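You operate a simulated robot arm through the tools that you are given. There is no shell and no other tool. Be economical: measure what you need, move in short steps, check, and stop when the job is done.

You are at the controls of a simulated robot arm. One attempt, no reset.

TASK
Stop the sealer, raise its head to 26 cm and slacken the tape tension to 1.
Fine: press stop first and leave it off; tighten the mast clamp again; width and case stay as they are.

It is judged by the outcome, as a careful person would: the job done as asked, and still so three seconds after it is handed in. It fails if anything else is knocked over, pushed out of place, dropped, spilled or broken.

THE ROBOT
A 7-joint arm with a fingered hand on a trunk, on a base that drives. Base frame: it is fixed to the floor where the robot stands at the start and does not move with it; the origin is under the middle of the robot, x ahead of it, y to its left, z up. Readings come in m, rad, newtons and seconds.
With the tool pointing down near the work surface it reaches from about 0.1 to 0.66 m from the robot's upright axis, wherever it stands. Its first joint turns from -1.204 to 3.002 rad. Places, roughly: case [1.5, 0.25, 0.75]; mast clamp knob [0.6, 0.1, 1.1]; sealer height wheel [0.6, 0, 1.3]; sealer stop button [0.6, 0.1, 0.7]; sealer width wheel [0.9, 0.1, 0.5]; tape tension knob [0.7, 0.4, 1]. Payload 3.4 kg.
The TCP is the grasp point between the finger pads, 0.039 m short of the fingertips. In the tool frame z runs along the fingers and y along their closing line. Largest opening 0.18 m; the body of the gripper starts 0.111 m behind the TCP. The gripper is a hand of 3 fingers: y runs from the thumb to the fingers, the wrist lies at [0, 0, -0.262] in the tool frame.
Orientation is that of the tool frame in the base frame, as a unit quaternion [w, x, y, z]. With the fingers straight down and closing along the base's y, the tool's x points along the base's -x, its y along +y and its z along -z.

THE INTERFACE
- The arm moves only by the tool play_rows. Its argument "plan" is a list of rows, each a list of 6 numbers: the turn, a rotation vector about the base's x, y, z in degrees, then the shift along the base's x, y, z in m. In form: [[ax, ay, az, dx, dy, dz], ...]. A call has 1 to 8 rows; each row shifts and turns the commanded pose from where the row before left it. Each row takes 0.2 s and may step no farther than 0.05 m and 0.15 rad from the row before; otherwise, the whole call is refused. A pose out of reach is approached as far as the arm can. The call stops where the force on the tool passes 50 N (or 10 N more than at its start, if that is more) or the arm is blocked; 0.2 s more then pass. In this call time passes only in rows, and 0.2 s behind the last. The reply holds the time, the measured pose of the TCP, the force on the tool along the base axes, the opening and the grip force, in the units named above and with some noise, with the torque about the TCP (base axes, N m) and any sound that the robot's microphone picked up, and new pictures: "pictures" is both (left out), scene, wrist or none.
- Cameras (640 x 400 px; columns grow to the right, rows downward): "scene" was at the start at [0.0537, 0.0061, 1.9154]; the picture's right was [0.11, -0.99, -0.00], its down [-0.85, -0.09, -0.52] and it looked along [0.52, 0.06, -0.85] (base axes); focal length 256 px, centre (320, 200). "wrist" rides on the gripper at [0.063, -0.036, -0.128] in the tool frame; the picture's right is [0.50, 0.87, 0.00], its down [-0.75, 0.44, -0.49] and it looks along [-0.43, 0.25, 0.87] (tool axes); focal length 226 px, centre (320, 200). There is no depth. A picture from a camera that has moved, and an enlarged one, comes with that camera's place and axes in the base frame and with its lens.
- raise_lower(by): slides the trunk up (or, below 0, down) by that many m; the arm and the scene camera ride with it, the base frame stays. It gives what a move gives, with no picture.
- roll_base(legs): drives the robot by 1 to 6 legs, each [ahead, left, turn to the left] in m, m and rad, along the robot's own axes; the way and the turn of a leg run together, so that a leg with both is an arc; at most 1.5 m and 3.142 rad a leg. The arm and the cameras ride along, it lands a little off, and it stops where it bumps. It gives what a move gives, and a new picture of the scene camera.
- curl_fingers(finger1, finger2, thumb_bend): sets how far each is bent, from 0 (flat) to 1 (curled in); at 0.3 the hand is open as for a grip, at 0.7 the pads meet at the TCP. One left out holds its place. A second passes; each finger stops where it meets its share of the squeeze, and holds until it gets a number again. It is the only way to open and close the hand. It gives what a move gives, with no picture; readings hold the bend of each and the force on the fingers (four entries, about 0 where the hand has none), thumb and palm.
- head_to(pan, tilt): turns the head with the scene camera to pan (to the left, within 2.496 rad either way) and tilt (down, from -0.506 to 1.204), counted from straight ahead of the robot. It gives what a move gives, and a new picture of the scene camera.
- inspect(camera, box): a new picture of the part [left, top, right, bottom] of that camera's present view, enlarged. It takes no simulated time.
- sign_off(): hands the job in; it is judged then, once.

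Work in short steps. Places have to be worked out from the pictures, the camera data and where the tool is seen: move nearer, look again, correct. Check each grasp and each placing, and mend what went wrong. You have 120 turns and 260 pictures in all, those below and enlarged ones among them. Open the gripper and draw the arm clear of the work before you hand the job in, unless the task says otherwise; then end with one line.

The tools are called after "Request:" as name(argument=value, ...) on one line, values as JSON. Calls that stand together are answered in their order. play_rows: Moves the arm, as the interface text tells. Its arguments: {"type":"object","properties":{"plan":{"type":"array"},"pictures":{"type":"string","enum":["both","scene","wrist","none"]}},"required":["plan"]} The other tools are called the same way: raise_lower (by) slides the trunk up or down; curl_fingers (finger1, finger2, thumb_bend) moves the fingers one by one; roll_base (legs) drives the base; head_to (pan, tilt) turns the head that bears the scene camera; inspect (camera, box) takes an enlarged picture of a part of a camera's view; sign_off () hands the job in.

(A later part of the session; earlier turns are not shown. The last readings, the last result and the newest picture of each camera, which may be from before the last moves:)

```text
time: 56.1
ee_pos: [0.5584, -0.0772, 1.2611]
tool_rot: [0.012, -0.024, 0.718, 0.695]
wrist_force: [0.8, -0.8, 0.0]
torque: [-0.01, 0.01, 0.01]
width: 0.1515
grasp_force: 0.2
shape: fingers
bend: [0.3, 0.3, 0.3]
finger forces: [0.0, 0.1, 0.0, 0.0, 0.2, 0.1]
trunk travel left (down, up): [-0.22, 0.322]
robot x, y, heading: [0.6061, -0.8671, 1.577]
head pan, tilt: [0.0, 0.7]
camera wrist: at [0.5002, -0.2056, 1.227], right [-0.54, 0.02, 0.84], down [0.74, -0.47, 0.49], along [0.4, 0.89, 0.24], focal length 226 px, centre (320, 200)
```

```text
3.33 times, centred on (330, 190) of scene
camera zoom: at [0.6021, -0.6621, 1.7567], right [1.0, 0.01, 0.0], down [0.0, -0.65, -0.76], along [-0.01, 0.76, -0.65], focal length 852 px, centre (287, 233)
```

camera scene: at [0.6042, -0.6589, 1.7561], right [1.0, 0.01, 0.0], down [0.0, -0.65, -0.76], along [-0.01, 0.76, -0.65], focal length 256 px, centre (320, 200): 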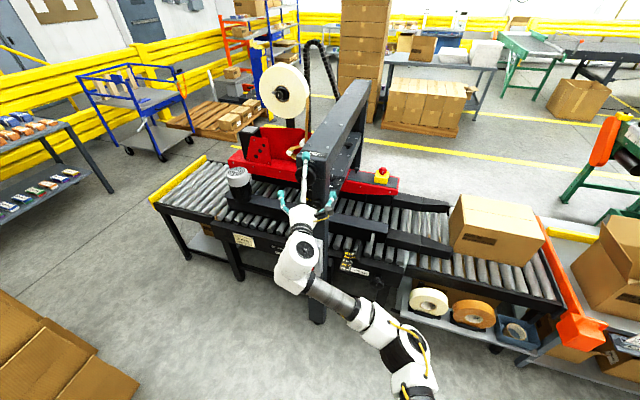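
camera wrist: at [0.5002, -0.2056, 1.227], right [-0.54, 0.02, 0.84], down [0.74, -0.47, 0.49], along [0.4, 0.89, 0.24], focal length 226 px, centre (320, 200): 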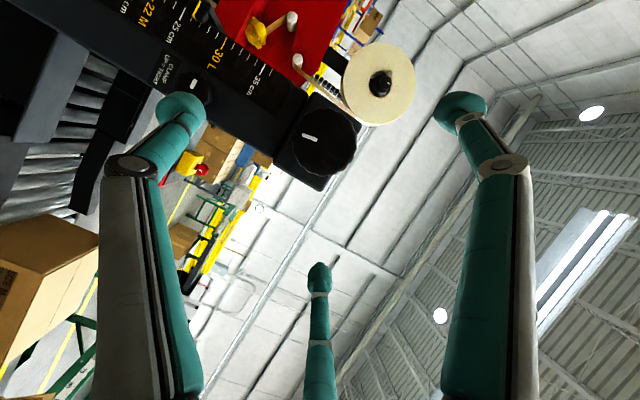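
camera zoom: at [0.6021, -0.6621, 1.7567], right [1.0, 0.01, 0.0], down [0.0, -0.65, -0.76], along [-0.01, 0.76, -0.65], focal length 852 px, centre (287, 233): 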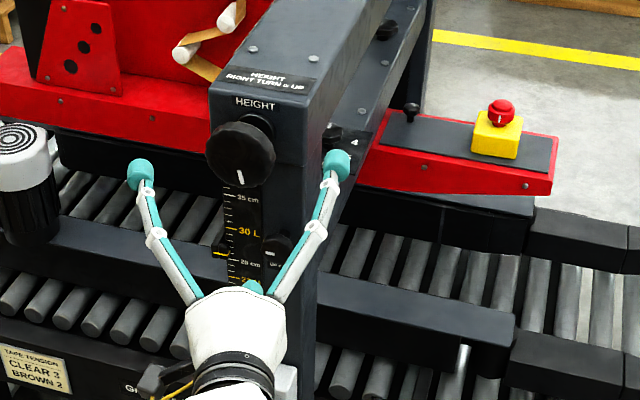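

The pointer is past 25. I enlarge the scale to read it.

Request:
inspect(camera="scene", box=[295, 180, 325, 225])

Request:
inspect(camera="wrist", box=[130, 0, 250, 80])

```text
8.89 times, centred on (310, 202) of scene
camera zoom: at [0.6021, -0.6621, 1.7567], right [1.0, 0.01, 0.0], down [0.0, -0.65, -0.76], along [-0.01, 0.76, -0.65], focal length 2272 px, centre (409, 178)
```

zoom: 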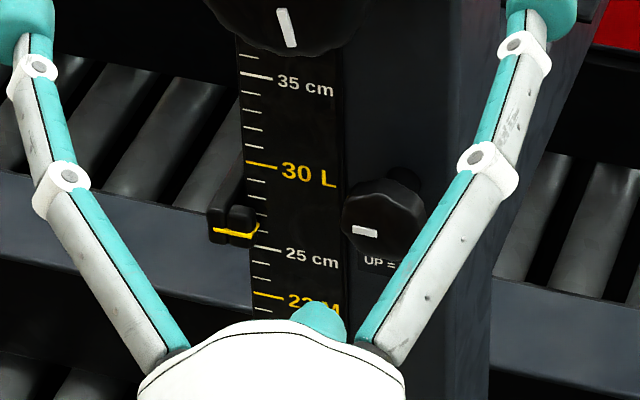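

```text
5.00 times, centred on (190, 40) of wrist
camera zoom: at [0.5002, -0.2056, 1.227], right [-0.54, 0.02, 0.84], down [0.74, -0.47, 0.49], along [0.4, 0.89, 0.24], focal length 1130 px, centre (970, 1000)
```

zoom: 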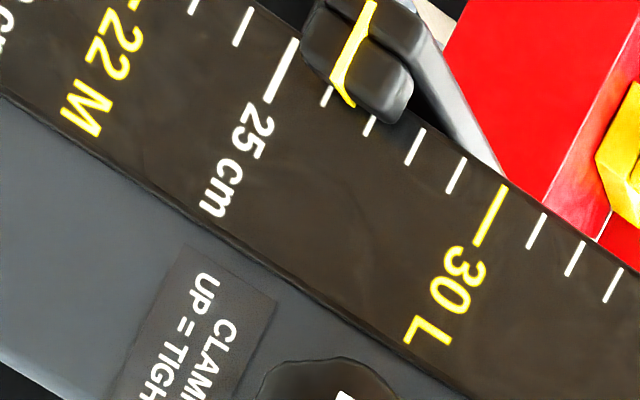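

Views differ by parallax (26.2–26.6). I lower the wrist camera to the pointer's height for a level reading.

Request:
play_rows(plan=[[0, 0, 0, 0.01, -0.02, -0.045], [0, 0, 0, 0.01, 0, -0.045], [0, 0, 0, 0.0, 0, -0.045], [0, 0, 0, 0, 0, -0.015]], pictures="wrist")

Request:
inspect(camera="wrist", box=[240, 40, 360, 120])

```text
refused: row 1 steps farther than a row can; nothing moved
```

```text
5.00 times, centred on (300, 80) of wrist
camera zoom: at [0.5002, -0.2056, 1.227], right [-0.54, 0.02, 0.84], down [0.74, -0.47, 0.49], along [0.4, 0.89, 0.24], focal length 1130 px, centre (420, 800)
```

zoom: 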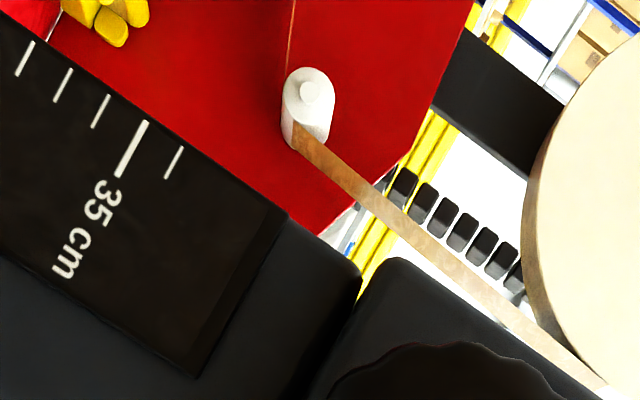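

Step too long; smaller rows.

Request:
play_rows(plan=[[0, 0, 0, 0.005, -0.02, -0.04], [0, 0, 0, 0.01, 0, -0.04], [0, 0, 0, 0.005, 0, -0.045], [0, 0, 0, 0, 0, -0.025]], pictures="wrist")

Request:
inspect(camera="wrist", box=[240, 40, 400, 140])

```text
time: 57.1
ee_pos: [0.5761, -0.0953, 1.1114]
tool_rot: [0.011, -0.024, 0.719, 0.695]
wrist_force: [-0.3, 0.1, 0.1]
torque: [-0.01, -0.01, 0.03]
width: 0.1512
grasp_force: 0.1
shape: fingers
bend: [0.3, 0.3, 0.3]
finger forces: [0.1, 0.1, 0.1, 0.1, 0.1, 0.0]
trunk travel left (down, up): [-0.22, 0.322]
robot x, y, heading: [0.6029, -0.868, 1.582]
head pan, tilt: [0.0, 0.7]
camera wrist: at [0.5196, -0.2252, 1.0759], right [-0.54, 0.02, 0.84], down [0.74, -0.46, 0.49], along [0.4, 0.89, 0.24], focal length 226 px, centre (320, 200)
```

wrist: 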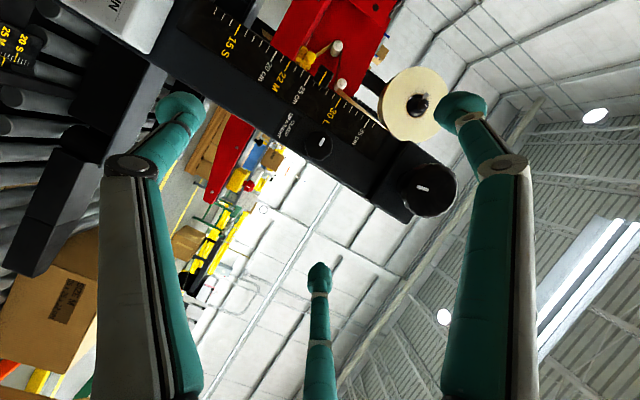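

```text
4.00 times, centred on (320, 90) of wrist
camera zoom: at [0.5196, -0.2252, 1.0759], right [-0.54, 0.02, 0.84], down [0.74, -0.46, 0.49], along [0.4, 0.89, 0.24], focal length 904 px, centre (320, 640)
```

zoom: 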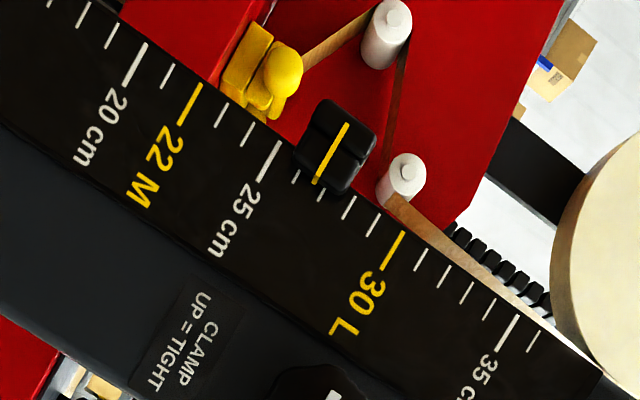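

Head-on reading: pointer is at about 26.65 cm. So roughly 36°/cm; I go back to the wheel and turn it left about 23°.

Request:
play_rows(plan=[[0, 0, 0, -0.005, 0, 0.045], [0, 0, 0, -0.01, 0, 0.045], [0, 0, 0, -0.005, 0, 0.045], [0, 0, 0, 0, 0, 0.018], [0, 0, 0, 0, 0.035, 0], [0, 0, 0, 0, 0.035, 0], [0, 0, 0, 0, 0.034, 0]], pictures="none")

Request:
inspect(camera="wrist", box=[160, 60, 480, 260])

```text
time: 58.7
ee_pos: [0.5584, 0.0102, 1.2618]
tool_rot: [0.012, -0.024, 0.719, 0.694]
wrist_force: [-0.6, 0.4, -0.6]
torque: [-0.04, 0.01, 0.03]
width: 0.1516
grasp_force: 0.1
shape: fingers
bend: [0.3, 0.3, 0.3]
finger forces: [0.1, 0.0, 0.0, 0.0, 0.0, 0.0]
trunk travel left (down, up): [-0.22, 0.322]
robot x, y, heading: [0.6029, -0.8675, 1.577]
head pan, tilt: [0.0, 0.7]
```

```text
2.00 times, centred on (320, 160) of wrist
camera zoom: at [0.5002, -0.1185, 1.229], right [-0.54, 0.02, 0.84], down [0.74, -0.46, 0.49], along [0.4, 0.89, 0.24], focal length 452 px, centre (320, 280)
```

zoom: 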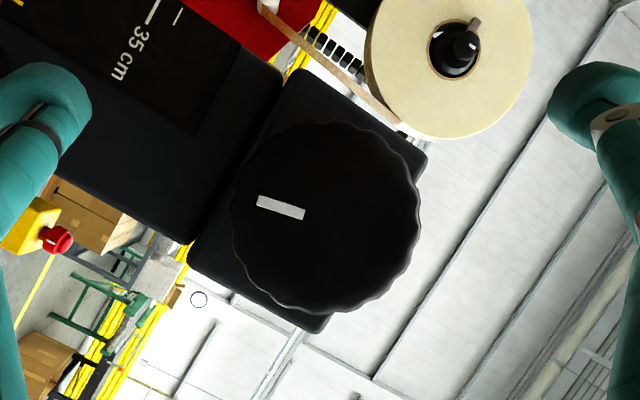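

The wheel appears off the tool axis; averaging both roll views puts its centre at about (0.551, 1.259), and the tool is tilted 2°. I correct both and grip.

Request:
play_rows(plan=[[2, 0, -0.9, -0.006, -0.002, -0.002]], pictures="none")

Request:
curl_fingers(finger1=0.75, finger2=0.75, thumb_bend=0.75)

Request:
inspect(camera="scene", box=[280, 130, 380, 250])

```text
time: 59.1
ee_pos: [0.5519, 0.008, 1.263]
tool_rot: [0.018, -0.018, 0.706, 0.707]
wrist_force: [0.0, -0.3, 1.1]
torque: [0.03, 0.0, -0.02]
width: 0.1515
grasp_force: 0.1
shape: fingers
bend: [0.3, 0.3, 0.3]
finger forces: [0.0, 0.0, 0.0, 0.0, 0.0, 0.1]
trunk travel left (down, up): [-0.22, 0.322]
robot x, y, heading: [0.6041, -0.8682, 1.582]
head pan, tilt: [0.0, 0.7]
```

```text
time: 60.1
ee_pos: [0.5522, 0.0091, 1.2602]
tool_rot: [0.018, -0.018, 0.708, 0.706]
wrist_force: [0.9, -1.4, -6.7]
torque: [-0.28, 0.04, 0.01]
width: 0.0544
grasp_force: 18.1
shape: fingers
bend: [0.55, 0.56, 0.57]
finger forces: [9.6, 9.0, 0.0, 0.0, 17.9, 0.0]
trunk travel left (down, up): [-0.22, 0.322]
robot x, y, heading: [0.6041, -0.8684, 1.575]
head pan, tilt: [0.0, 0.7]
```

```text
3.33 times, centred on (330, 190) of scene
camera zoom: at [0.6019, -0.6587, 1.7561], right [1.0, 0.01, 0.0], down [0.0, -0.65, -0.76], along [-0.01, 0.76, -0.65], focal length 852 px, centre (287, 233)
```

zoom: 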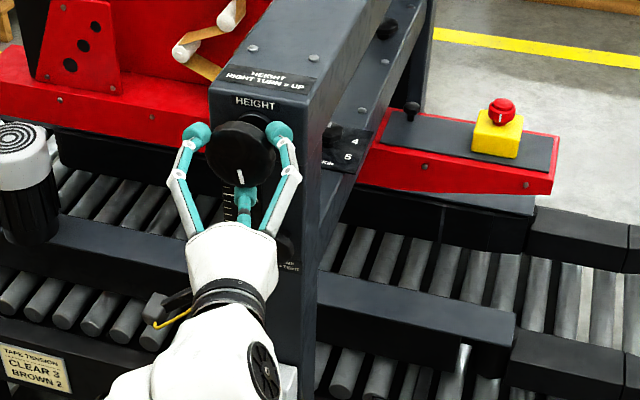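

Well centred now (equal bends). Turn left ~24°.

Request:
play_rows(plan=[[0, -8, 0, 0, 0, 0], [0, -8, 0, 0, 0, 0], [0, -8, 0, 0, 0, 0]], pictures="none")

Request:
curl_fingers(finger1=0.3, finger2=0.3, thumb_bend=0.3)

Request:
play_rows(plan=[[0, 0, 0, 0, -0.045, 0], [0, 0, 0, 0, -0.045, 0], [0, 0, 0, 0.01, -0.01, -0.04], [0, 0, 0, 0.0, 0, -0.045], [0, 0, 0, 0.0, 0, -0.045]], pictures="wrist")

```text
time: 60.9
ee_pos: [0.5522, 0.0095, 1.261]
tool_rot: [0.165, -0.166, 0.688, 0.687]
wrist_force: [-0.9, 4.3, -6.1]
torque: [-0.64, 0.19, 0.06]
width: 0.0549
grasp_force: 18.5
shape: fingers
bend: [0.55, 0.56, 0.58]
finger forces: [11.0, 11.8, 0.0, 0.1, 14.6, 0.1]
trunk travel left (down, up): [-0.22, 0.322]
robot x, y, heading: [0.6028, -0.8672, 1.576]
head pan, tilt: [0.0, 0.7]
```

```text
time: 61.9
ee_pos: [0.5517, 0.0072, 1.264]
tool_rot: [0.164, -0.165, 0.687, 0.689]
wrist_force: [-0.2, -0.2, 0.3]
torque: [-0.05, 0.03, 0.0]
width: 0.1516
grasp_force: 0.0
shape: fingers
bend: [0.3, 0.3, 0.3]
finger forces: [0.0, 0.0, 0.0, 0.1, 0.0, 0.1]
trunk travel left (down, up): [-0.22, 0.322]
robot x, y, heading: [0.6003, -0.8695, 1.578]
head pan, tilt: [0.0, 0.7]
```

```text
time: 63.1
ee_pos: [0.5612, -0.0935, 1.1335]
tool_rot: [0.164, -0.164, 0.686, 0.689]
wrist_force: [-0.3, 0.2, 0.4]
torque: [-0.01, 0.03, -0.01]
width: 0.1514
grasp_force: 0.1
shape: fingers
bend: [0.3, 0.3, 0.3]
finger forces: [0.0, 0.1, 0.0, 0.0, 0.0, 0.0]
trunk travel left (down, up): [-0.22, 0.322]
robot x, y, heading: [0.6056, -0.8703, 1.578]
head pan, tilt: [0.0, 0.7]
camera wrist: at [0.5233, -0.2205, 1.0724], right [-0.84, 0.0, 0.55], down [0.48, -0.49, 0.73], along [0.27, 0.87, 0.41], focal length 226 px, centre (320, 200)
```

wrist: 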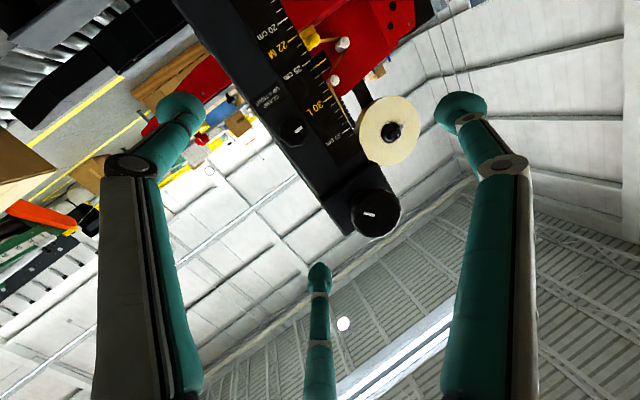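

Request:
inspect(camera="wrist", box=[270, 30, 370, 130])

Request:
inspect(camera="scene", box=[295, 170, 325, 215])

```text
4.00 times, centred on (320, 80) of wrist
camera zoom: at [0.5233, -0.2205, 1.0724], right [-0.84, 0.0, 0.55], down [0.48, -0.49, 0.73], along [0.27, 0.87, 0.41], focal length 904 px, centre (320, 680)
```

zoom: 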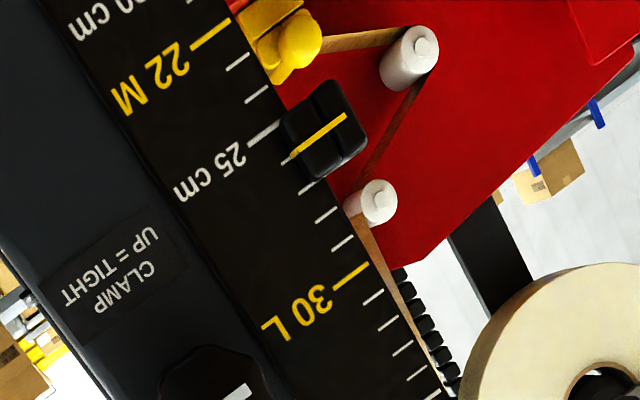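

```text
8.89 times, centred on (310, 192) of scene
camera zoom: at [0.6025, -0.6614, 1.7565], right [1.0, 0.01, 0.0], down [0.0, -0.65, -0.76], along [-0.01, 0.76, -0.65], focal length 2272 px, centre (409, 267)
```

zoom: 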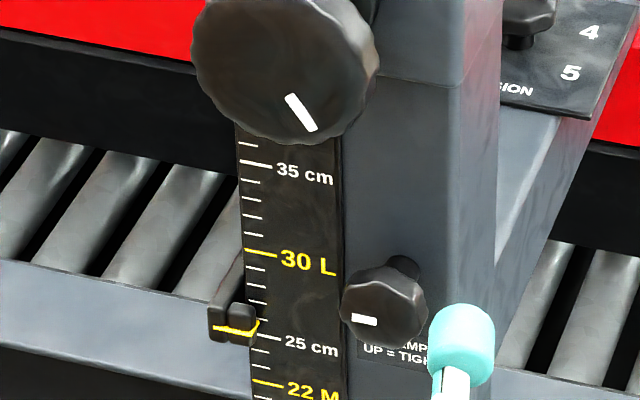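

Request:
inspect(camera="wrist", box=[300, 50, 340, 80])

```text
13.33 times, centred on (320, 65) of wrist
camera zoom: at [0.5233, -0.2205, 1.0724], right [-0.84, 0.0, 0.55], down [0.48, -0.49, 0.73], along [0.27, 0.87, 0.41], focal length 3014 px, centre (320, 2000)
```

zoom: 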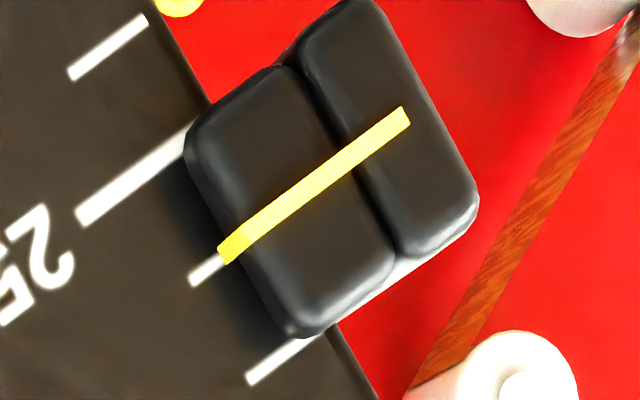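

The pointer line coincides with the 26 cm tick. Now I roll the hand back to about −45° and go to the clamp knob to tighten it.

Request:
play_rows(plan=[[0, -8.3, 0, 0.005, 0, -0.004], [0, -8.3, 0, 0.005, 0, -0.004], [0, -8.3, 0, 0.005, 0, -0.004], [0, -8.3, 0, 0.005, 0, -0.004], [0, -8.3, 0, 0.005, 0, -0.004], [0, -8.3, 0, 0, 0, -0.003], [0, -8.3, 0, 0, 0, 0], [0, -8.3, 0, 0, 0, 0]], pictures="none")

Request:
curl_fingers(finger1=0.45, finger2=0.45, thumb_bend=0.45)

Request:
play_rows(plan=[[0, -8.3, 0, 0, 0, 0], [0, -8.3, 0, 0, 0, 0], [0, -8.3, 0, 0, 0, 0], [0, -8.3, 0, 0, 0, 0]], pictures="wrist")

```text
time: 64.9
ee_pos: [0.588, -0.0927, 1.1087]
tool_rot: [-0.514, 0.516, -0.484, -0.485]
wrist_force: [0.0, 0.7, -0.2]
torque: [0.01, -0.05, -0.02]
width: 0.1515
grasp_force: 0.0
shape: fingers
bend: [0.3, 0.3, 0.3]
finger forces: [0.0, 0.0, 0.0, 0.0, 0.1, 0.0]
trunk travel left (down, up): [-0.22, 0.322]
robot x, y, heading: [0.6021, -0.8632, 1.577]
head pan, tilt: [0.0, 0.7]
```

```text
time: 65.9
ee_pos: [0.5864, -0.0937, 1.1095]
tool_rot: [-0.513, 0.516, -0.485, -0.486]
wrist_force: [0.2, -0.3, -0.7]
torque: [0.01, -0.01, -0.03]
width: 0.0936
grasp_force: 0.1
shape: fingers
bend: [0.45, 0.45, 0.45]
finger forces: [0.0, 0.0, 0.1, 0.0, 0.1, 0.0]
trunk travel left (down, up): [-0.22, 0.322]
robot x, y, heading: [0.6022, -0.8675, 1.575]
head pan, tilt: [0.0, 0.7]
```

```text
time: 66.9
ee_pos: [0.5871, -0.093, 1.1091]
tool_rot: [-0.631, 0.633, -0.318, -0.318]
wrist_force: [0.5, 0.1, 1.0]
torque: [0.0, 0.0, -0.02]
width: 0.0934
grasp_force: 0.0
shape: fingers
bend: [0.45, 0.45, 0.45]
finger forces: [0.0, 0.0, 0.0, 0.1, 0.0, 0.0]
trunk travel left (down, up): [-0.22, 0.322]
robot x, y, heading: [0.6004, -0.8676, 1.583]
head pan, tilt: [0.0, 0.7]
camera wrist: at [0.6543, -0.2202, 1.0814], right [-0.4, 0.0, -0.92], down [-0.8, -0.49, 0.35], along [-0.45, 0.87, 0.19], focal length 226 px, centre (320, 200)
```

wrist: 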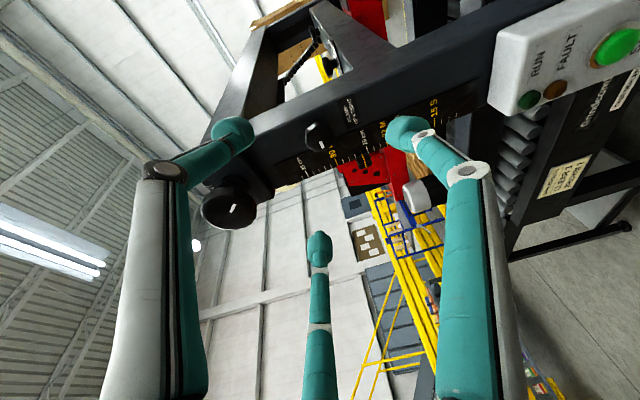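

Roll is about −36°. I advance to the clamp knob and close.

Request:
play_rows(plan=[[0, 0, 0, 0, 0.04, 0], [0, 0, 0, 0, 0.045, 0], [0, 0, 0, 0, 0.041, 0]], pictures="none")

Request:
inspect(camera="wrist", box=[200, 100, 440, 250])

Request:
curl_fingers(finger1=0.75, finger2=0.75, thumb_bend=0.75)

Request:
inspect(camera="wrist", box=[200, 100, 440, 250])

```text
time: 67.7
ee_pos: [0.5868, 0.0326, 1.1099]
tool_rot: [-0.631, 0.633, -0.317, -0.317]
wrist_force: [0.2, -0.3, -0.6]
torque: [0.03, -0.02, 0.02]
width: 0.0932
grasp_force: 0.0
shape: fingers
bend: [0.45, 0.45, 0.45]
finger forces: [0.0, 0.1, 0.0, 0.0, 0.0, 0.0]
trunk travel left (down, up): [-0.22, 0.322]
robot x, y, heading: [0.601, -0.8711, 1.583]
head pan, tilt: [0.0, 0.7]
```

```text
2.67 times, centred on (320, 175) of wrist
camera zoom: at [0.6541, -0.0938, 1.0819], right [-0.4, 0.0, -0.92], down [-0.8, -0.49, 0.35], along [-0.45, 0.87, 0.19], focal length 603 px, centre (320, 267)
```

zoom: 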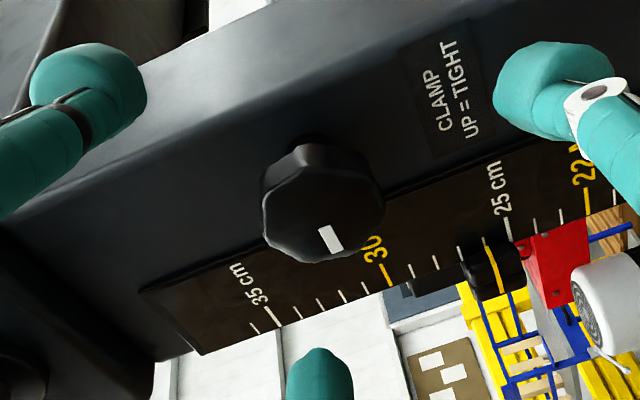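

```text
time: 68.7
ee_pos: [0.5884, 0.0319, 1.1113]
tool_rot: [-0.631, 0.632, -0.318, -0.318]
wrist_force: [2.5, 3.9, 6.9]
torque: [0.26, -0.05, -0.09]
width: 0.023
grasp_force: 18.2
shape: fingers
bend: [0.63, 0.63, 0.66]
finger forces: [9.1, 10.9, 0.0, 0.0, 15.5, 0.0]
trunk travel left (down, up): [-0.22, 0.322]
robot x, y, heading: [0.6057, -0.8692, 1.579]
head pan, tilt: [0.0, 0.7]
```

```text
2.67 times, centred on (320, 175) of wrist
camera zoom: at [0.6551, -0.0949, 1.0829], right [-0.4, 0.0, -0.92], down [-0.8, -0.49, 0.35], along [-0.45, 0.87, 0.2], focal length 603 px, centre (320, 267)
```

zoom: 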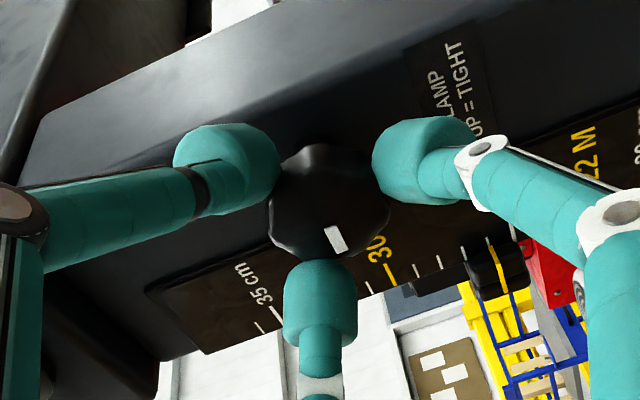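

Gripped. I turn it clockwise back to mark-up.

Request:
play_rows(plan=[[0, 8, 0, 0, 0, 0], [0, 8, 0, 0, 0, 0], [0, 8, 0, 0, 0, 0], [0, 8, 0, 0, 0, 0], [0, 8, 0, 0, 0, 0], [0, 8, 0, 0, 0, 0], [0, 8, 0, 0, 0, 0], [0, 8, 0, 0, 0, 0]], pictures="none")

Request:
play_rows(plan=[[0, 8, 0, 0, 0, 0], [0, 8, 0, 0, 0, 0], [0, 7, 0, 0, 0, 0]], pictures="wrist")

Request:
inspect(camera="scene", box=[295, 170, 335, 225])

```text
time: 70.5
ee_pos: [0.5884, 0.0331, 1.1101]
tool_rot: [0.365, -0.367, 0.604, 0.606]
wrist_force: [11.4, -4.8, 2.7]
torque: [0.36, -0.11, -0.49]
width: 0.0214
grasp_force: 20.4
shape: fingers
bend: [0.62, 0.65, 0.66]
finger forces: [9.6, 13.5, 0.0, 0.0, 17.9, 0.0]
trunk travel left (down, up): [-0.22, 0.322]
robot x, y, heading: [0.6041, -0.8676, 1.581]
head pan, tilt: [0.0, 0.7]
```

```text
time: 71.3
ee_pos: [0.587, 0.0326, 1.1101]
tool_rot: [0.238, -0.239, 0.666, 0.666]
wrist_force: [10.5, -8.6, -2.2]
torque: [0.23, -0.07, -0.52]
width: 0.0214
grasp_force: 20.7
shape: fingers
bend: [0.62, 0.67, 0.66]
finger forces: [8.7, 16.2, 0.0, 0.0, 16.8, 0.1]
trunk travel left (down, up): [-0.22, 0.322]
robot x, y, heading: [0.6063, -0.8672, 1.577]
head pan, tilt: [0.0, 0.7]
camera wrist: at [0.5627, -0.0946, 1.042], right [-0.94, 0.0, 0.35], down [0.31, -0.49, 0.81], along [0.17, 0.87, 0.46], focal length 226 px, centre (320, 200)
```

wrist: 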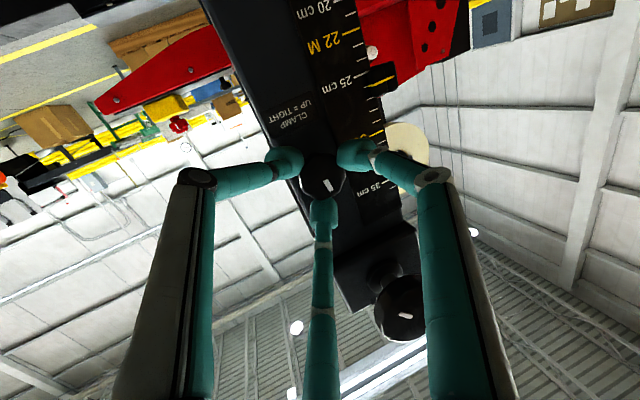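

```text
7.27 times, centred on (315, 198) of scene
camera zoom: at [0.6088, -0.663, 1.7567], right [1.0, 0.01, 0.0], down [0.0, -0.65, -0.76], along [-0.01, 0.76, -0.65], focal length 1859 px, centre (356, 218)
```

zoom: 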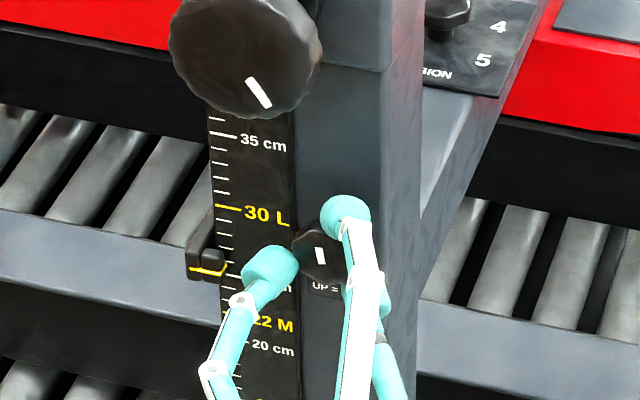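

Mark is a few degrees short of up. A bit more.

Request:
play_rows(plan=[[0, 5, 0, 0, 0, 0], [0, 5, 0, 0, 0, 0]], pictures="none")

Request:
inspect(camera="scene", box=[295, 170, 335, 225])

```text
time: 71.9
ee_pos: [0.5871, 0.0324, 1.1093]
tool_rot: [0.18, -0.18, 0.683, 0.684]
wrist_force: [8.2, -7.5, -4.0]
torque: [0.24, -0.09, -0.48]
width: 0.0211
grasp_force: 21.0
shape: fingers
bend: [0.62, 0.68, 0.66]
finger forces: [8.4, 17.0, 0.1, 0.0, 16.1, 0.0]
trunk travel left (down, up): [-0.22, 0.322]
robot x, y, heading: [0.602, -0.8666, 1.587]
head pan, tilt: [0.0, 0.7]
```

```text
7.27 times, centred on (315, 198) of scene
camera zoom: at [0.6079, -0.6626, 1.7566], right [1.0, 0.01, 0.0], down [0.0, -0.65, -0.76], along [-0.01, 0.76, -0.65], focal length 1859 px, centre (356, 218)
```

zoom: 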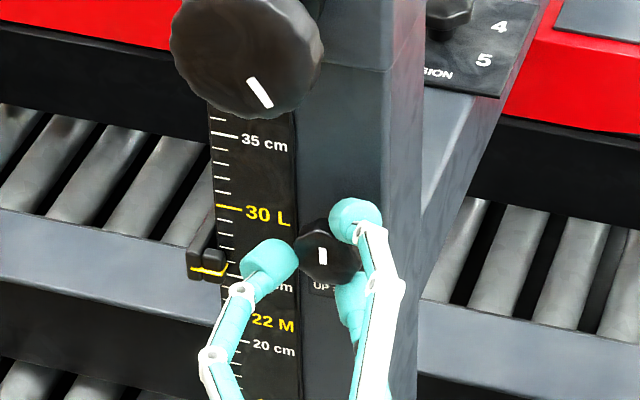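

Mark straight up. I release, back off and verify clamp and scale.

Request:
curl_fingers(finger1=0.45, finger2=0.45, thumb_bend=0.45)

Request:
play_rows(plan=[[0, 0, 0, 0, -0.045, 0], [0, 0, 0, 0, -0.045, 0], [0, 0, 0, 0, -0.045, 0], [0, 0, 0, 0, -0.045, 0], [0, 0, 0, 0, -0.045, 0]], pictures="wrist")

Request:
inspect(camera="wrist", box=[260, 40, 420, 140])

Request:
inspect(camera="scene", box=[280, 130, 380, 230])

```text
time: 72.9
ee_pos: [0.5863, 0.0326, 1.1091]
tool_rot: [0.18, -0.18, 0.684, 0.684]
wrist_force: [0.4, 0.8, -0.4]
torque: [0.0, 0.01, 0.03]
width: 0.0922
grasp_force: 0.1
shape: fingers
bend: [0.45, 0.45, 0.45]
finger forces: [0.0, 0.0, 0.1, 0.0, 0.0, 0.0]
trunk travel left (down, up): [-0.22, 0.322]
robot x, y, heading: [0.6043, -0.8685, 1.584]
head pan, tilt: [0.0, 0.7]
```

```text
time: 74.1
ee_pos: [0.5846, -0.1926, 1.1094]
tool_rot: [0.18, -0.181, 0.683, 0.684]
wrist_force: [0.5, 0.0, 1.0]
torque: [0.0, 0.0, -0.01]
width: 0.0921
grasp_force: 0.0
shape: fingers
bend: [0.45, 0.45, 0.45]
finger forces: [0.1, 0.0, 0.0, 0.0, 0.1, 0.1]
trunk travel left (down, up): [-0.22, 0.322]
robot x, y, heading: [0.6045, -0.8702, 1.581]
head pan, tilt: [0.0, 0.7]
camera wrist: at [0.55, -0.3197, 1.0477], right [-0.86, 0.0, 0.51], down [0.44, -0.49, 0.75], along [0.25, 0.87, 0.43], focal length 226 px, centre (320, 200)
```

wrist: 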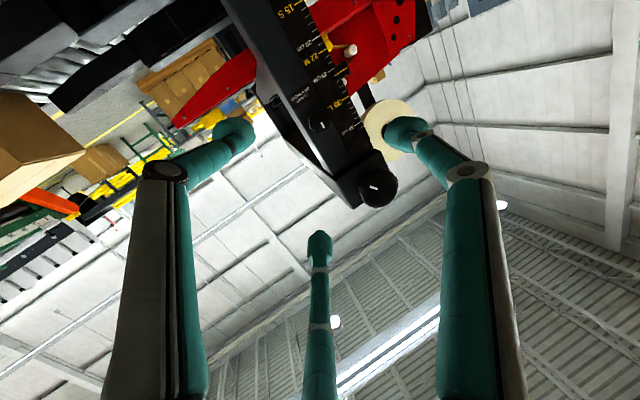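

```text
4.00 times, centred on (340, 90) of wrist
camera zoom: at [0.55, -0.3197, 1.0477], right [-0.86, 0.0, 0.51], down [0.44, -0.49, 0.75], along [0.25, 0.87, 0.43], focal length 904 px, centre (240, 640)
```

zoom: 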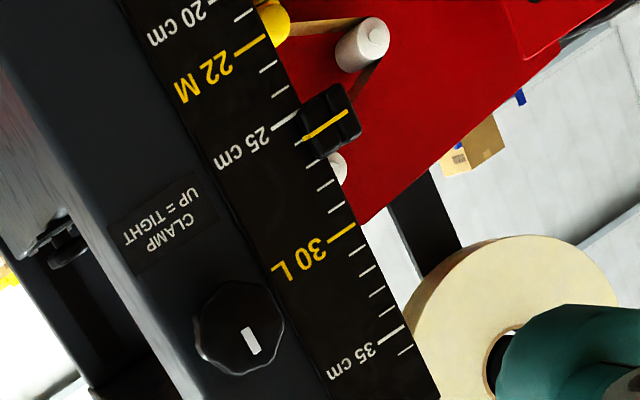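

```text
4.00 times, centred on (330, 180) of scene
camera zoom: at [0.6023, -0.6644, 1.757], right [1.0, 0.01, 0.0], down [0.0, -0.65, -0.76], along [-0.01, 0.76, -0.65], focal length 1022 px, centre (280, 280)
```

zoom: 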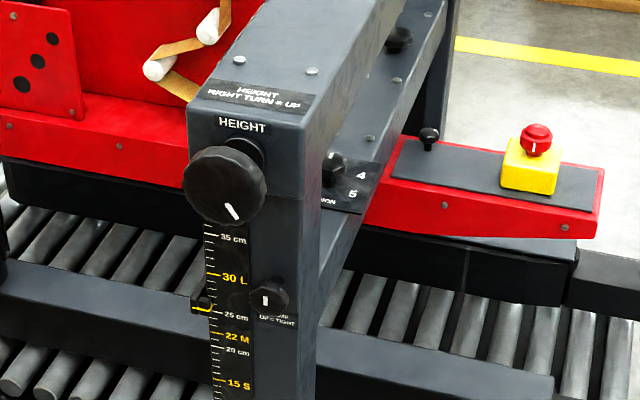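

Height 26 and clamp up are confirmed. Next, the tension knob, which triangulates to about (0.654, 0.373, 1.05) now; I enlarge it.

Request:
inspect(camera="scene", box=[325, 140, 365, 165])

Request:
head_to(pan=-0.2, tilt=0.7)

```text
16.00 times, centred on (345, 152) of scene
camera zoom: at [0.6023, -0.6644, 1.757], right [1.0, 0.01, 0.0], down [0.0, -0.65, -0.76], along [-0.01, 0.76, -0.65], focal length 4090 px, centre (-80, 960)
```

zoom: 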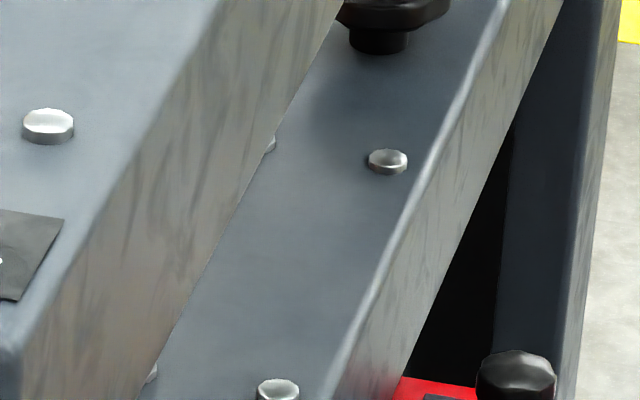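

```text
time: 74.8
ee_pos: [0.5866, -0.192, 1.1082]
tool_rot: [0.18, -0.18, 0.682, 0.685]
wrist_force: [0.7, 0.1, 0.1]
torque: [0.02, 0.0, 0.01]
width: 0.0925
grasp_force: 0.2
shape: fingers
bend: [0.45, 0.45, 0.45]
finger forces: [0.1, 0.1, 0.1, 0.1, 0.0, 0.0]
trunk travel left (down, up): [-0.22, 0.322]
robot x, y, heading: [0.6033, -0.8719, 1.58]
head pan, tilt: [-0.201, 0.7]
camera scene: at [0.6193, -0.6649, 1.7568], right [0.98, -0.19, 0.0], down [-0.12, -0.63, -0.76], along [0.15, 0.75, -0.65], focal length 256 px, centre (320, 200)
```

scene: 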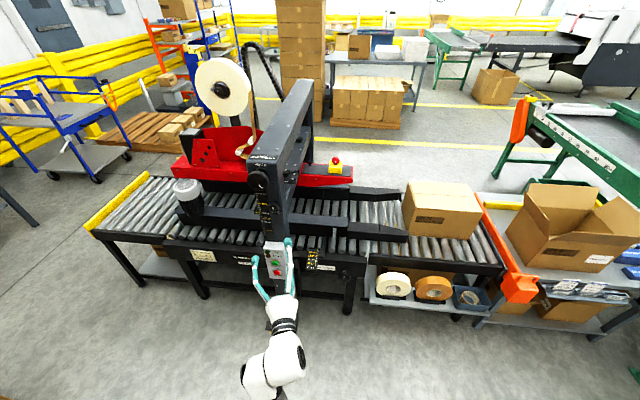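

I'll need to reach down beside the upper beam from the +x side. First I unroll the hand, raise it and tilt it downward, clear of the machine.

Request:
play_rows(plan=[[0, -8.3, 0, 0, -0.02, 0.03], [0, -8.3, 0, 0, -0.02, 0.03], [0, -8.3, 0, 0, -0.02, 0.03], [0, -8.3, 0, 0, 0, 0.04], [0, -8.3, 0, 0, 0, 0.04], [0, -8.3, 0, 0, 0, 0.04], [0, -8.3, 0, 0, 0, 0.04]], pictures="none")

Request:
play_rows(plan=[[-8, 0, 0, 0.02, 0, 0.03], [-8, 0, 0, 0.02, 0, 0.03], [-8, 0, 0, 0.02, 0, 0.03], [-8, 0, 0, 0.02, 0, 0.02], [-8, 0, 0, 0.02, 0, 0.02]])

```text
time: 76.4
ee_pos: [0.5884, -0.2527, 1.36]
tool_rot: [0.49, -0.491, 0.51, 0.509]
wrist_force: [-0.1, 0.0, -0.3]
torque: [0.0, 0.0, 0.0]
width: 0.0924
grasp_force: 0.1
shape: fingers
bend: [0.45, 0.45, 0.45]
finger forces: [0.0, 0.1, 0.1, 0.1, 0.1, 0.0]
trunk travel left (down, up): [-0.22, 0.322]
robot x, y, heading: [0.606, -0.8676, 1.578]
head pan, tilt: [-0.201, 0.7]
```

```text
time: 77.6
ee_pos: [0.6869, -0.1858, 1.5027]
tool_rot: [0.291, -0.628, 0.654, 0.307]
wrist_force: [-0.3, -0.1, -0.1]
torque: [0.01, -0.04, -0.01]
width: 0.0926
grasp_force: 0.1
shape: fingers
bend: [0.45, 0.45, 0.45]
finger forces: [0.1, 0.0, 0.1, 0.0, 0.0, 0.0]
out of reach, approached as far as the arm can: row 2, 3, 4
trunk travel left (down, up): [-0.22, 0.322]
robot x, y, heading: [0.6048, -0.8708, 1.582]
head pan, tilt: [-0.201, 0.7]
camera scene: at [0.6225, -0.6664, 1.7571], right [0.98, -0.19, 0.0], down [-0.12, -0.63, -0.76], along [0.14, 0.75, -0.65], focal length 256 px, centre (320, 200)
camera wrist: at [0.7226, -0.3241, 1.5376], right [-0.89, -0.3, -0.35], down [-0.4, 0.12, 0.91], along [-0.23, 0.95, -0.22], focal length 226 px, centre (320, 200)
```

scene: 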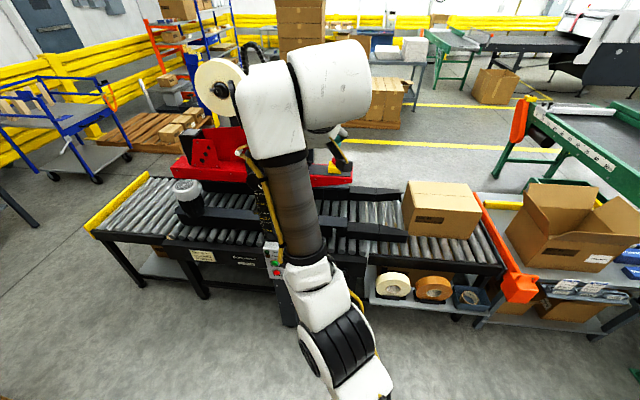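
wrist: 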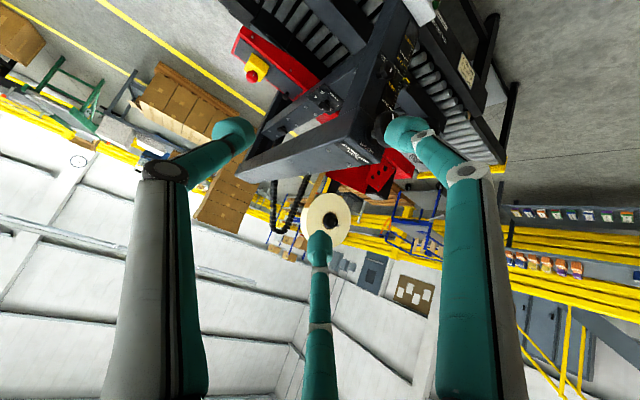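

The wrist camera now sees the shelf beam and the dial. I enlarge it.

Request:
inspect(camera="wrist", box=[270, 40, 430, 170])

```text
3.08 times, centred on (350, 105) of wrist
camera zoom: at [0.7226, -0.3241, 1.5376], right [-0.89, -0.3, -0.35], down [-0.4, 0.12, 0.91], along [-0.23, 0.95, -0.22], focal length 696 px, centre (228, 492)
```

zoom: 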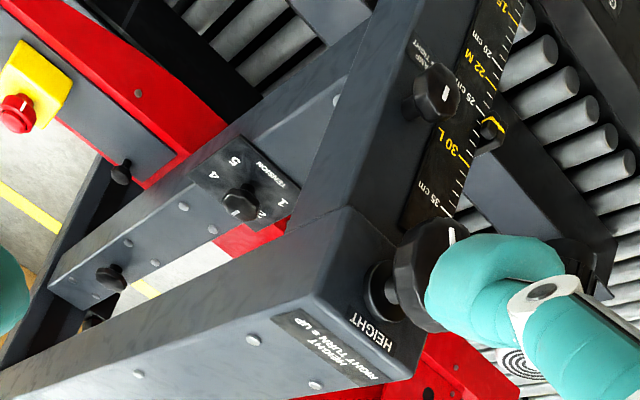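

The mark appears to point at 3 (far side); 1 lies toward −x, so I need about 90° counter-clockwise seen from above. I drive closer and to the right.

Request:
roll_base(legs=[[0, -0.28, 0], [0.36, 0, 0]])

```text
time: 81.5
ee_pos: [0.98, 0.1809, 1.5021]
tool_rot: [0.286, -0.626, 0.656, 0.309]
wrist_force: [0.2, 0.4, 0.8]
torque: [-0.02, 0.06, 0.06]
width: 0.0925
grasp_force: 0.1
shape: fingers
bend: [0.45, 0.45, 0.45]
finger forces: [0.0, 0.0, 0.0, 0.1, 0.0, 0.0]
trunk travel left (down, up): [-0.22, 0.322]
robot x, y, heading: [0.8861, -0.5092, 1.579]
head pan, tilt: [-0.201, 0.7]
camera scene: at [0.9075, -0.3002, 1.7564], right [0.98, -0.19, 0.0], down [-0.13, -0.64, -0.76], along [0.14, 0.75, -0.65], focal length 256 px, centre (320, 200)
```

scene: 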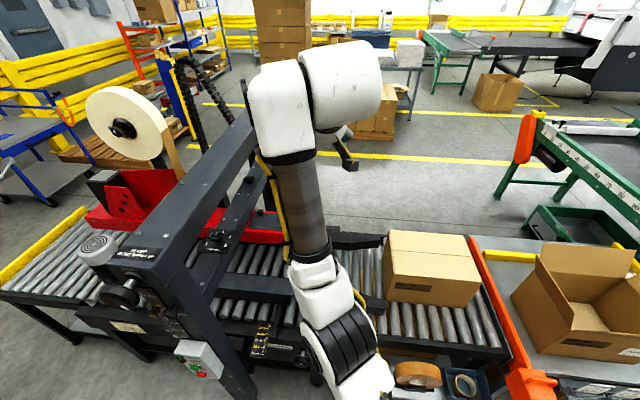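

The dial is visible between beam and shelf. I turn the head to it and enlarge.

Request:
head_to(pan=0.3, tilt=0.75)

Request:
inspect(camera="scene", box=[260, 140, 420, 240])

```text
time: 82.4
ee_pos: [0.9958, 0.1775, 1.5023]
tool_rot: [0.285, -0.624, 0.656, 0.313]
wrist_force: [1.1, 0.2, -0.4]
torque: [0.01, 0.01, 0.03]
width: 0.0925
grasp_force: 0.0
shape: fingers
bend: [0.45, 0.45, 0.45]
finger forces: [0.1, 0.0, 0.0, 0.0, 0.1, 0.0]
trunk travel left (down, up): [-0.22, 0.322]
robot x, y, heading: [0.8874, -0.5095, 1.585]
head pan, tilt: [0.3, 0.75]
camera scene: at [0.8808, -0.3053, 1.7525], right [0.95, 0.31, -0.01], down [0.2, -0.65, -0.73], along [-0.23, 0.69, -0.68], focal length 256 px, centre (320, 200)
```

scene: 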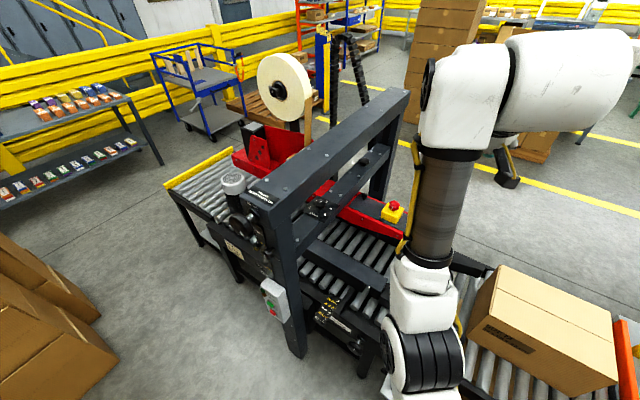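

```text
4.00 times, centred on (340, 190) of scene
camera zoom: at [0.8808, -0.3053, 1.7525], right [0.95, 0.31, -0.01], down [0.2, -0.65, -0.73], along [-0.23, 0.69, -0.68], focal length 1022 px, centre (240, 240)
```

zoom: 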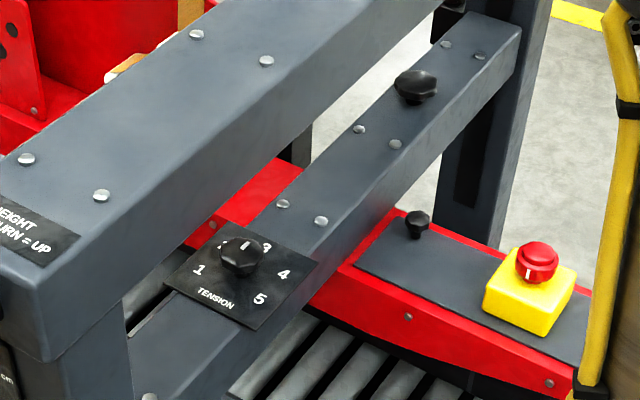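

The label layout shows 60° steps (1 at far left-front … 3 toward the back); the whole machine is yawed about −18°. I zoom on the dial for the current setting.

Request:
inspect(camera="scene", box=[300, 180, 348, 225])

```text
8.89 times, centred on (324, 202) of scene
camera zoom: at [0.8808, -0.3053, 1.7525], right [0.95, 0.31, -0.01], down [0.2, -0.65, -0.73], along [-0.23, 0.69, -0.68], focal length 2272 px, centre (284, 178)
```

zoom: 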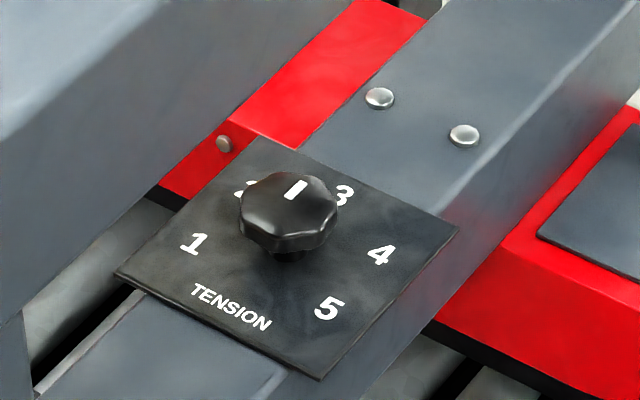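

The mark points to 3, plate top at z≈1.02, knob axis ≈(0.648,0.393), directly under the upper beam (bottom z≈1.24). So I must come in from the +x side, leaning about 50° from vertical. I orient the hand on that approach line.

Request:
play_rows(plan=[[-1.94, 3.8, 6.16, -0.017, -0.001, -0.034], [-1.94, 3.8, 6.16, -0.017, -0.001, -0.034], [-1.94, 3.8, 6.16, -0.017, -0.001, -0.034], [-1.94, 3.8, 6.16, -0.017, -0.001, -0.034], [-1.94, 3.8, 6.16, -0.017, -0.001, -0.034]])

```text
time: 83.6
ee_pos: [0.8749, 0.236, 1.3748]
tool_rot: [-0.034, 0.743, -0.525, -0.413]
wrist_force: [-1.5, -0.1, -0.8]
torque: [0.01, -0.05, -0.03]
width: 0.0922
grasp_force: 0.1
shape: fingers
bend: [0.45, 0.45, 0.45]
finger forces: [0.1, 0.1, 0.1, 0.1, 0.0, 0.0]
out of reach, approached as far as the arm can: row 1, 2, 3, 4, 5
trunk travel left (down, up): [-0.22, 0.322]
robot x, y, heading: [0.8818, -0.5066, 1.582]
head pan, tilt: [0.3, 0.75]
camera scene: at [0.8436, -0.3032, 1.7518], right [0.95, 0.31, 0.0], down [0.21, -0.65, -0.73], along [-0.22, 0.69, -0.69], focal length 256 px, centre (320, 200)
camera wrist: at [0.9851, 0.1439, 1.4043], right [-0.65, -0.76, 0.01], down [-0.15, 0.13, 0.98], along [-0.75, 0.63, -0.2], focal length 226 px, centre (320, 200)
```

scene: 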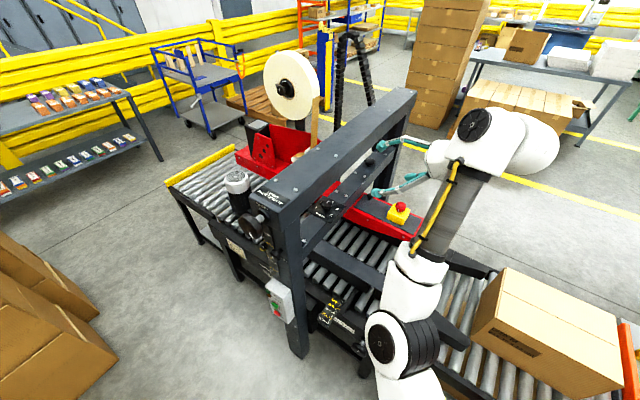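
wrist: 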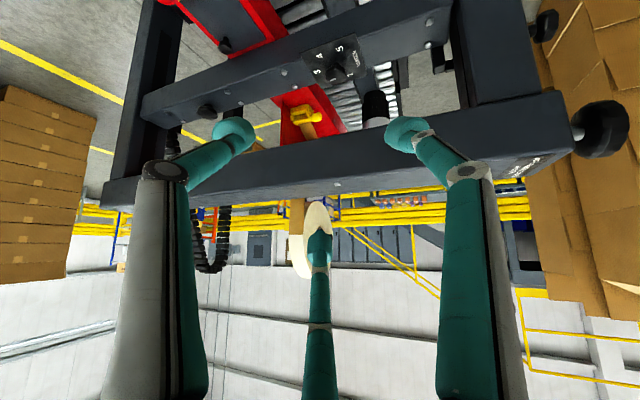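

Orientation reached; the wrist camera sees the dial well. I enlarge it to fix the knob position.

Request:
inspect(camera="wrist", box=[270, 20, 400, 110])

```text
4.44 times, centred on (335, 65) of wrist
camera zoom: at [0.9851, 0.1439, 1.4043], right [-0.65, -0.76, 0.01], down [-0.15, 0.13, 0.98], along [-0.75, 0.63, -0.2], focal length 1005 px, centre (253, 800)
```

zoom: 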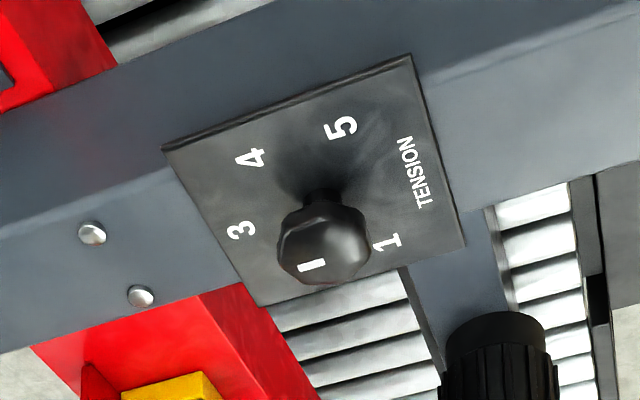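

Knob at about (0.645, 0.391). A flatter approach (about 12° below horizontal) fits best: thumb and finger1 straddle the knob, finger2 on top. I reorient while lowering, staying right of the beam.

Request:
play_rows(plan=[[0, 0, -6, -0.015, -0.007, -0.036], [0, 0, -6, -0.015, -0.007, -0.036], [0, 0, -6, -0.015, -0.007, -0.036], [6.15, 3.84, 0, -0.015, -0.007, -0.036], [6.15, 3.84, 0, -0.015, -0.007, -0.036], [6.15, 3.84, 0, -0.015, -0.006, -0.036], [6.15, 3.84, 0, -0.015, -0.006, -0.036]])

```text
time: 85.2
ee_pos: [0.7725, 0.2149, 1.1293]
tool_rot: [0.149, -0.555, 0.541, 0.615]
wrist_force: [-0.5, -0.8, -0.5]
torque: [0.01, 0.01, -0.02]
width: 0.0928
grasp_force: 0.0
shape: fingers
bend: [0.45, 0.45, 0.45]
finger forces: [0.0, 0.0, 0.0, 0.0, 0.0, 0.0]
out of reach, approached as far as the arm can: row 1, 2, 3
trunk travel left (down, up): [-0.22, 0.322]
robot x, y, heading: [0.8824, -0.5059, 1.586]
head pan, tilt: [0.3, 0.75]
camera scene: at [0.8518, -0.3053, 1.7522], right [0.95, 0.31, 0.0], down [0.21, -0.65, -0.73], along [-0.22, 0.69, -0.69], focal length 256 px, centre (320, 200)
camera wrist: at [0.847, 0.0958, 1.0846], right [-0.85, -0.53, 0.01], down [0.17, -0.26, 0.95], along [-0.5, 0.81, 0.31], focal length 226 px, centre (320, 200)
```

scene: 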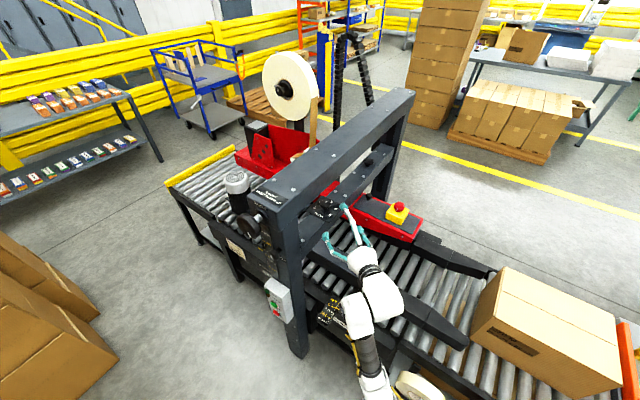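
wrist: 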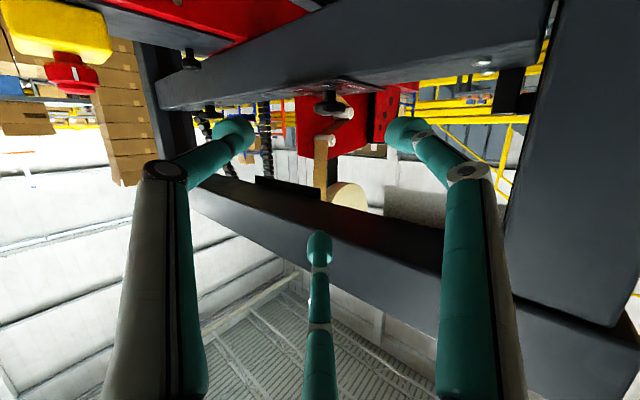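

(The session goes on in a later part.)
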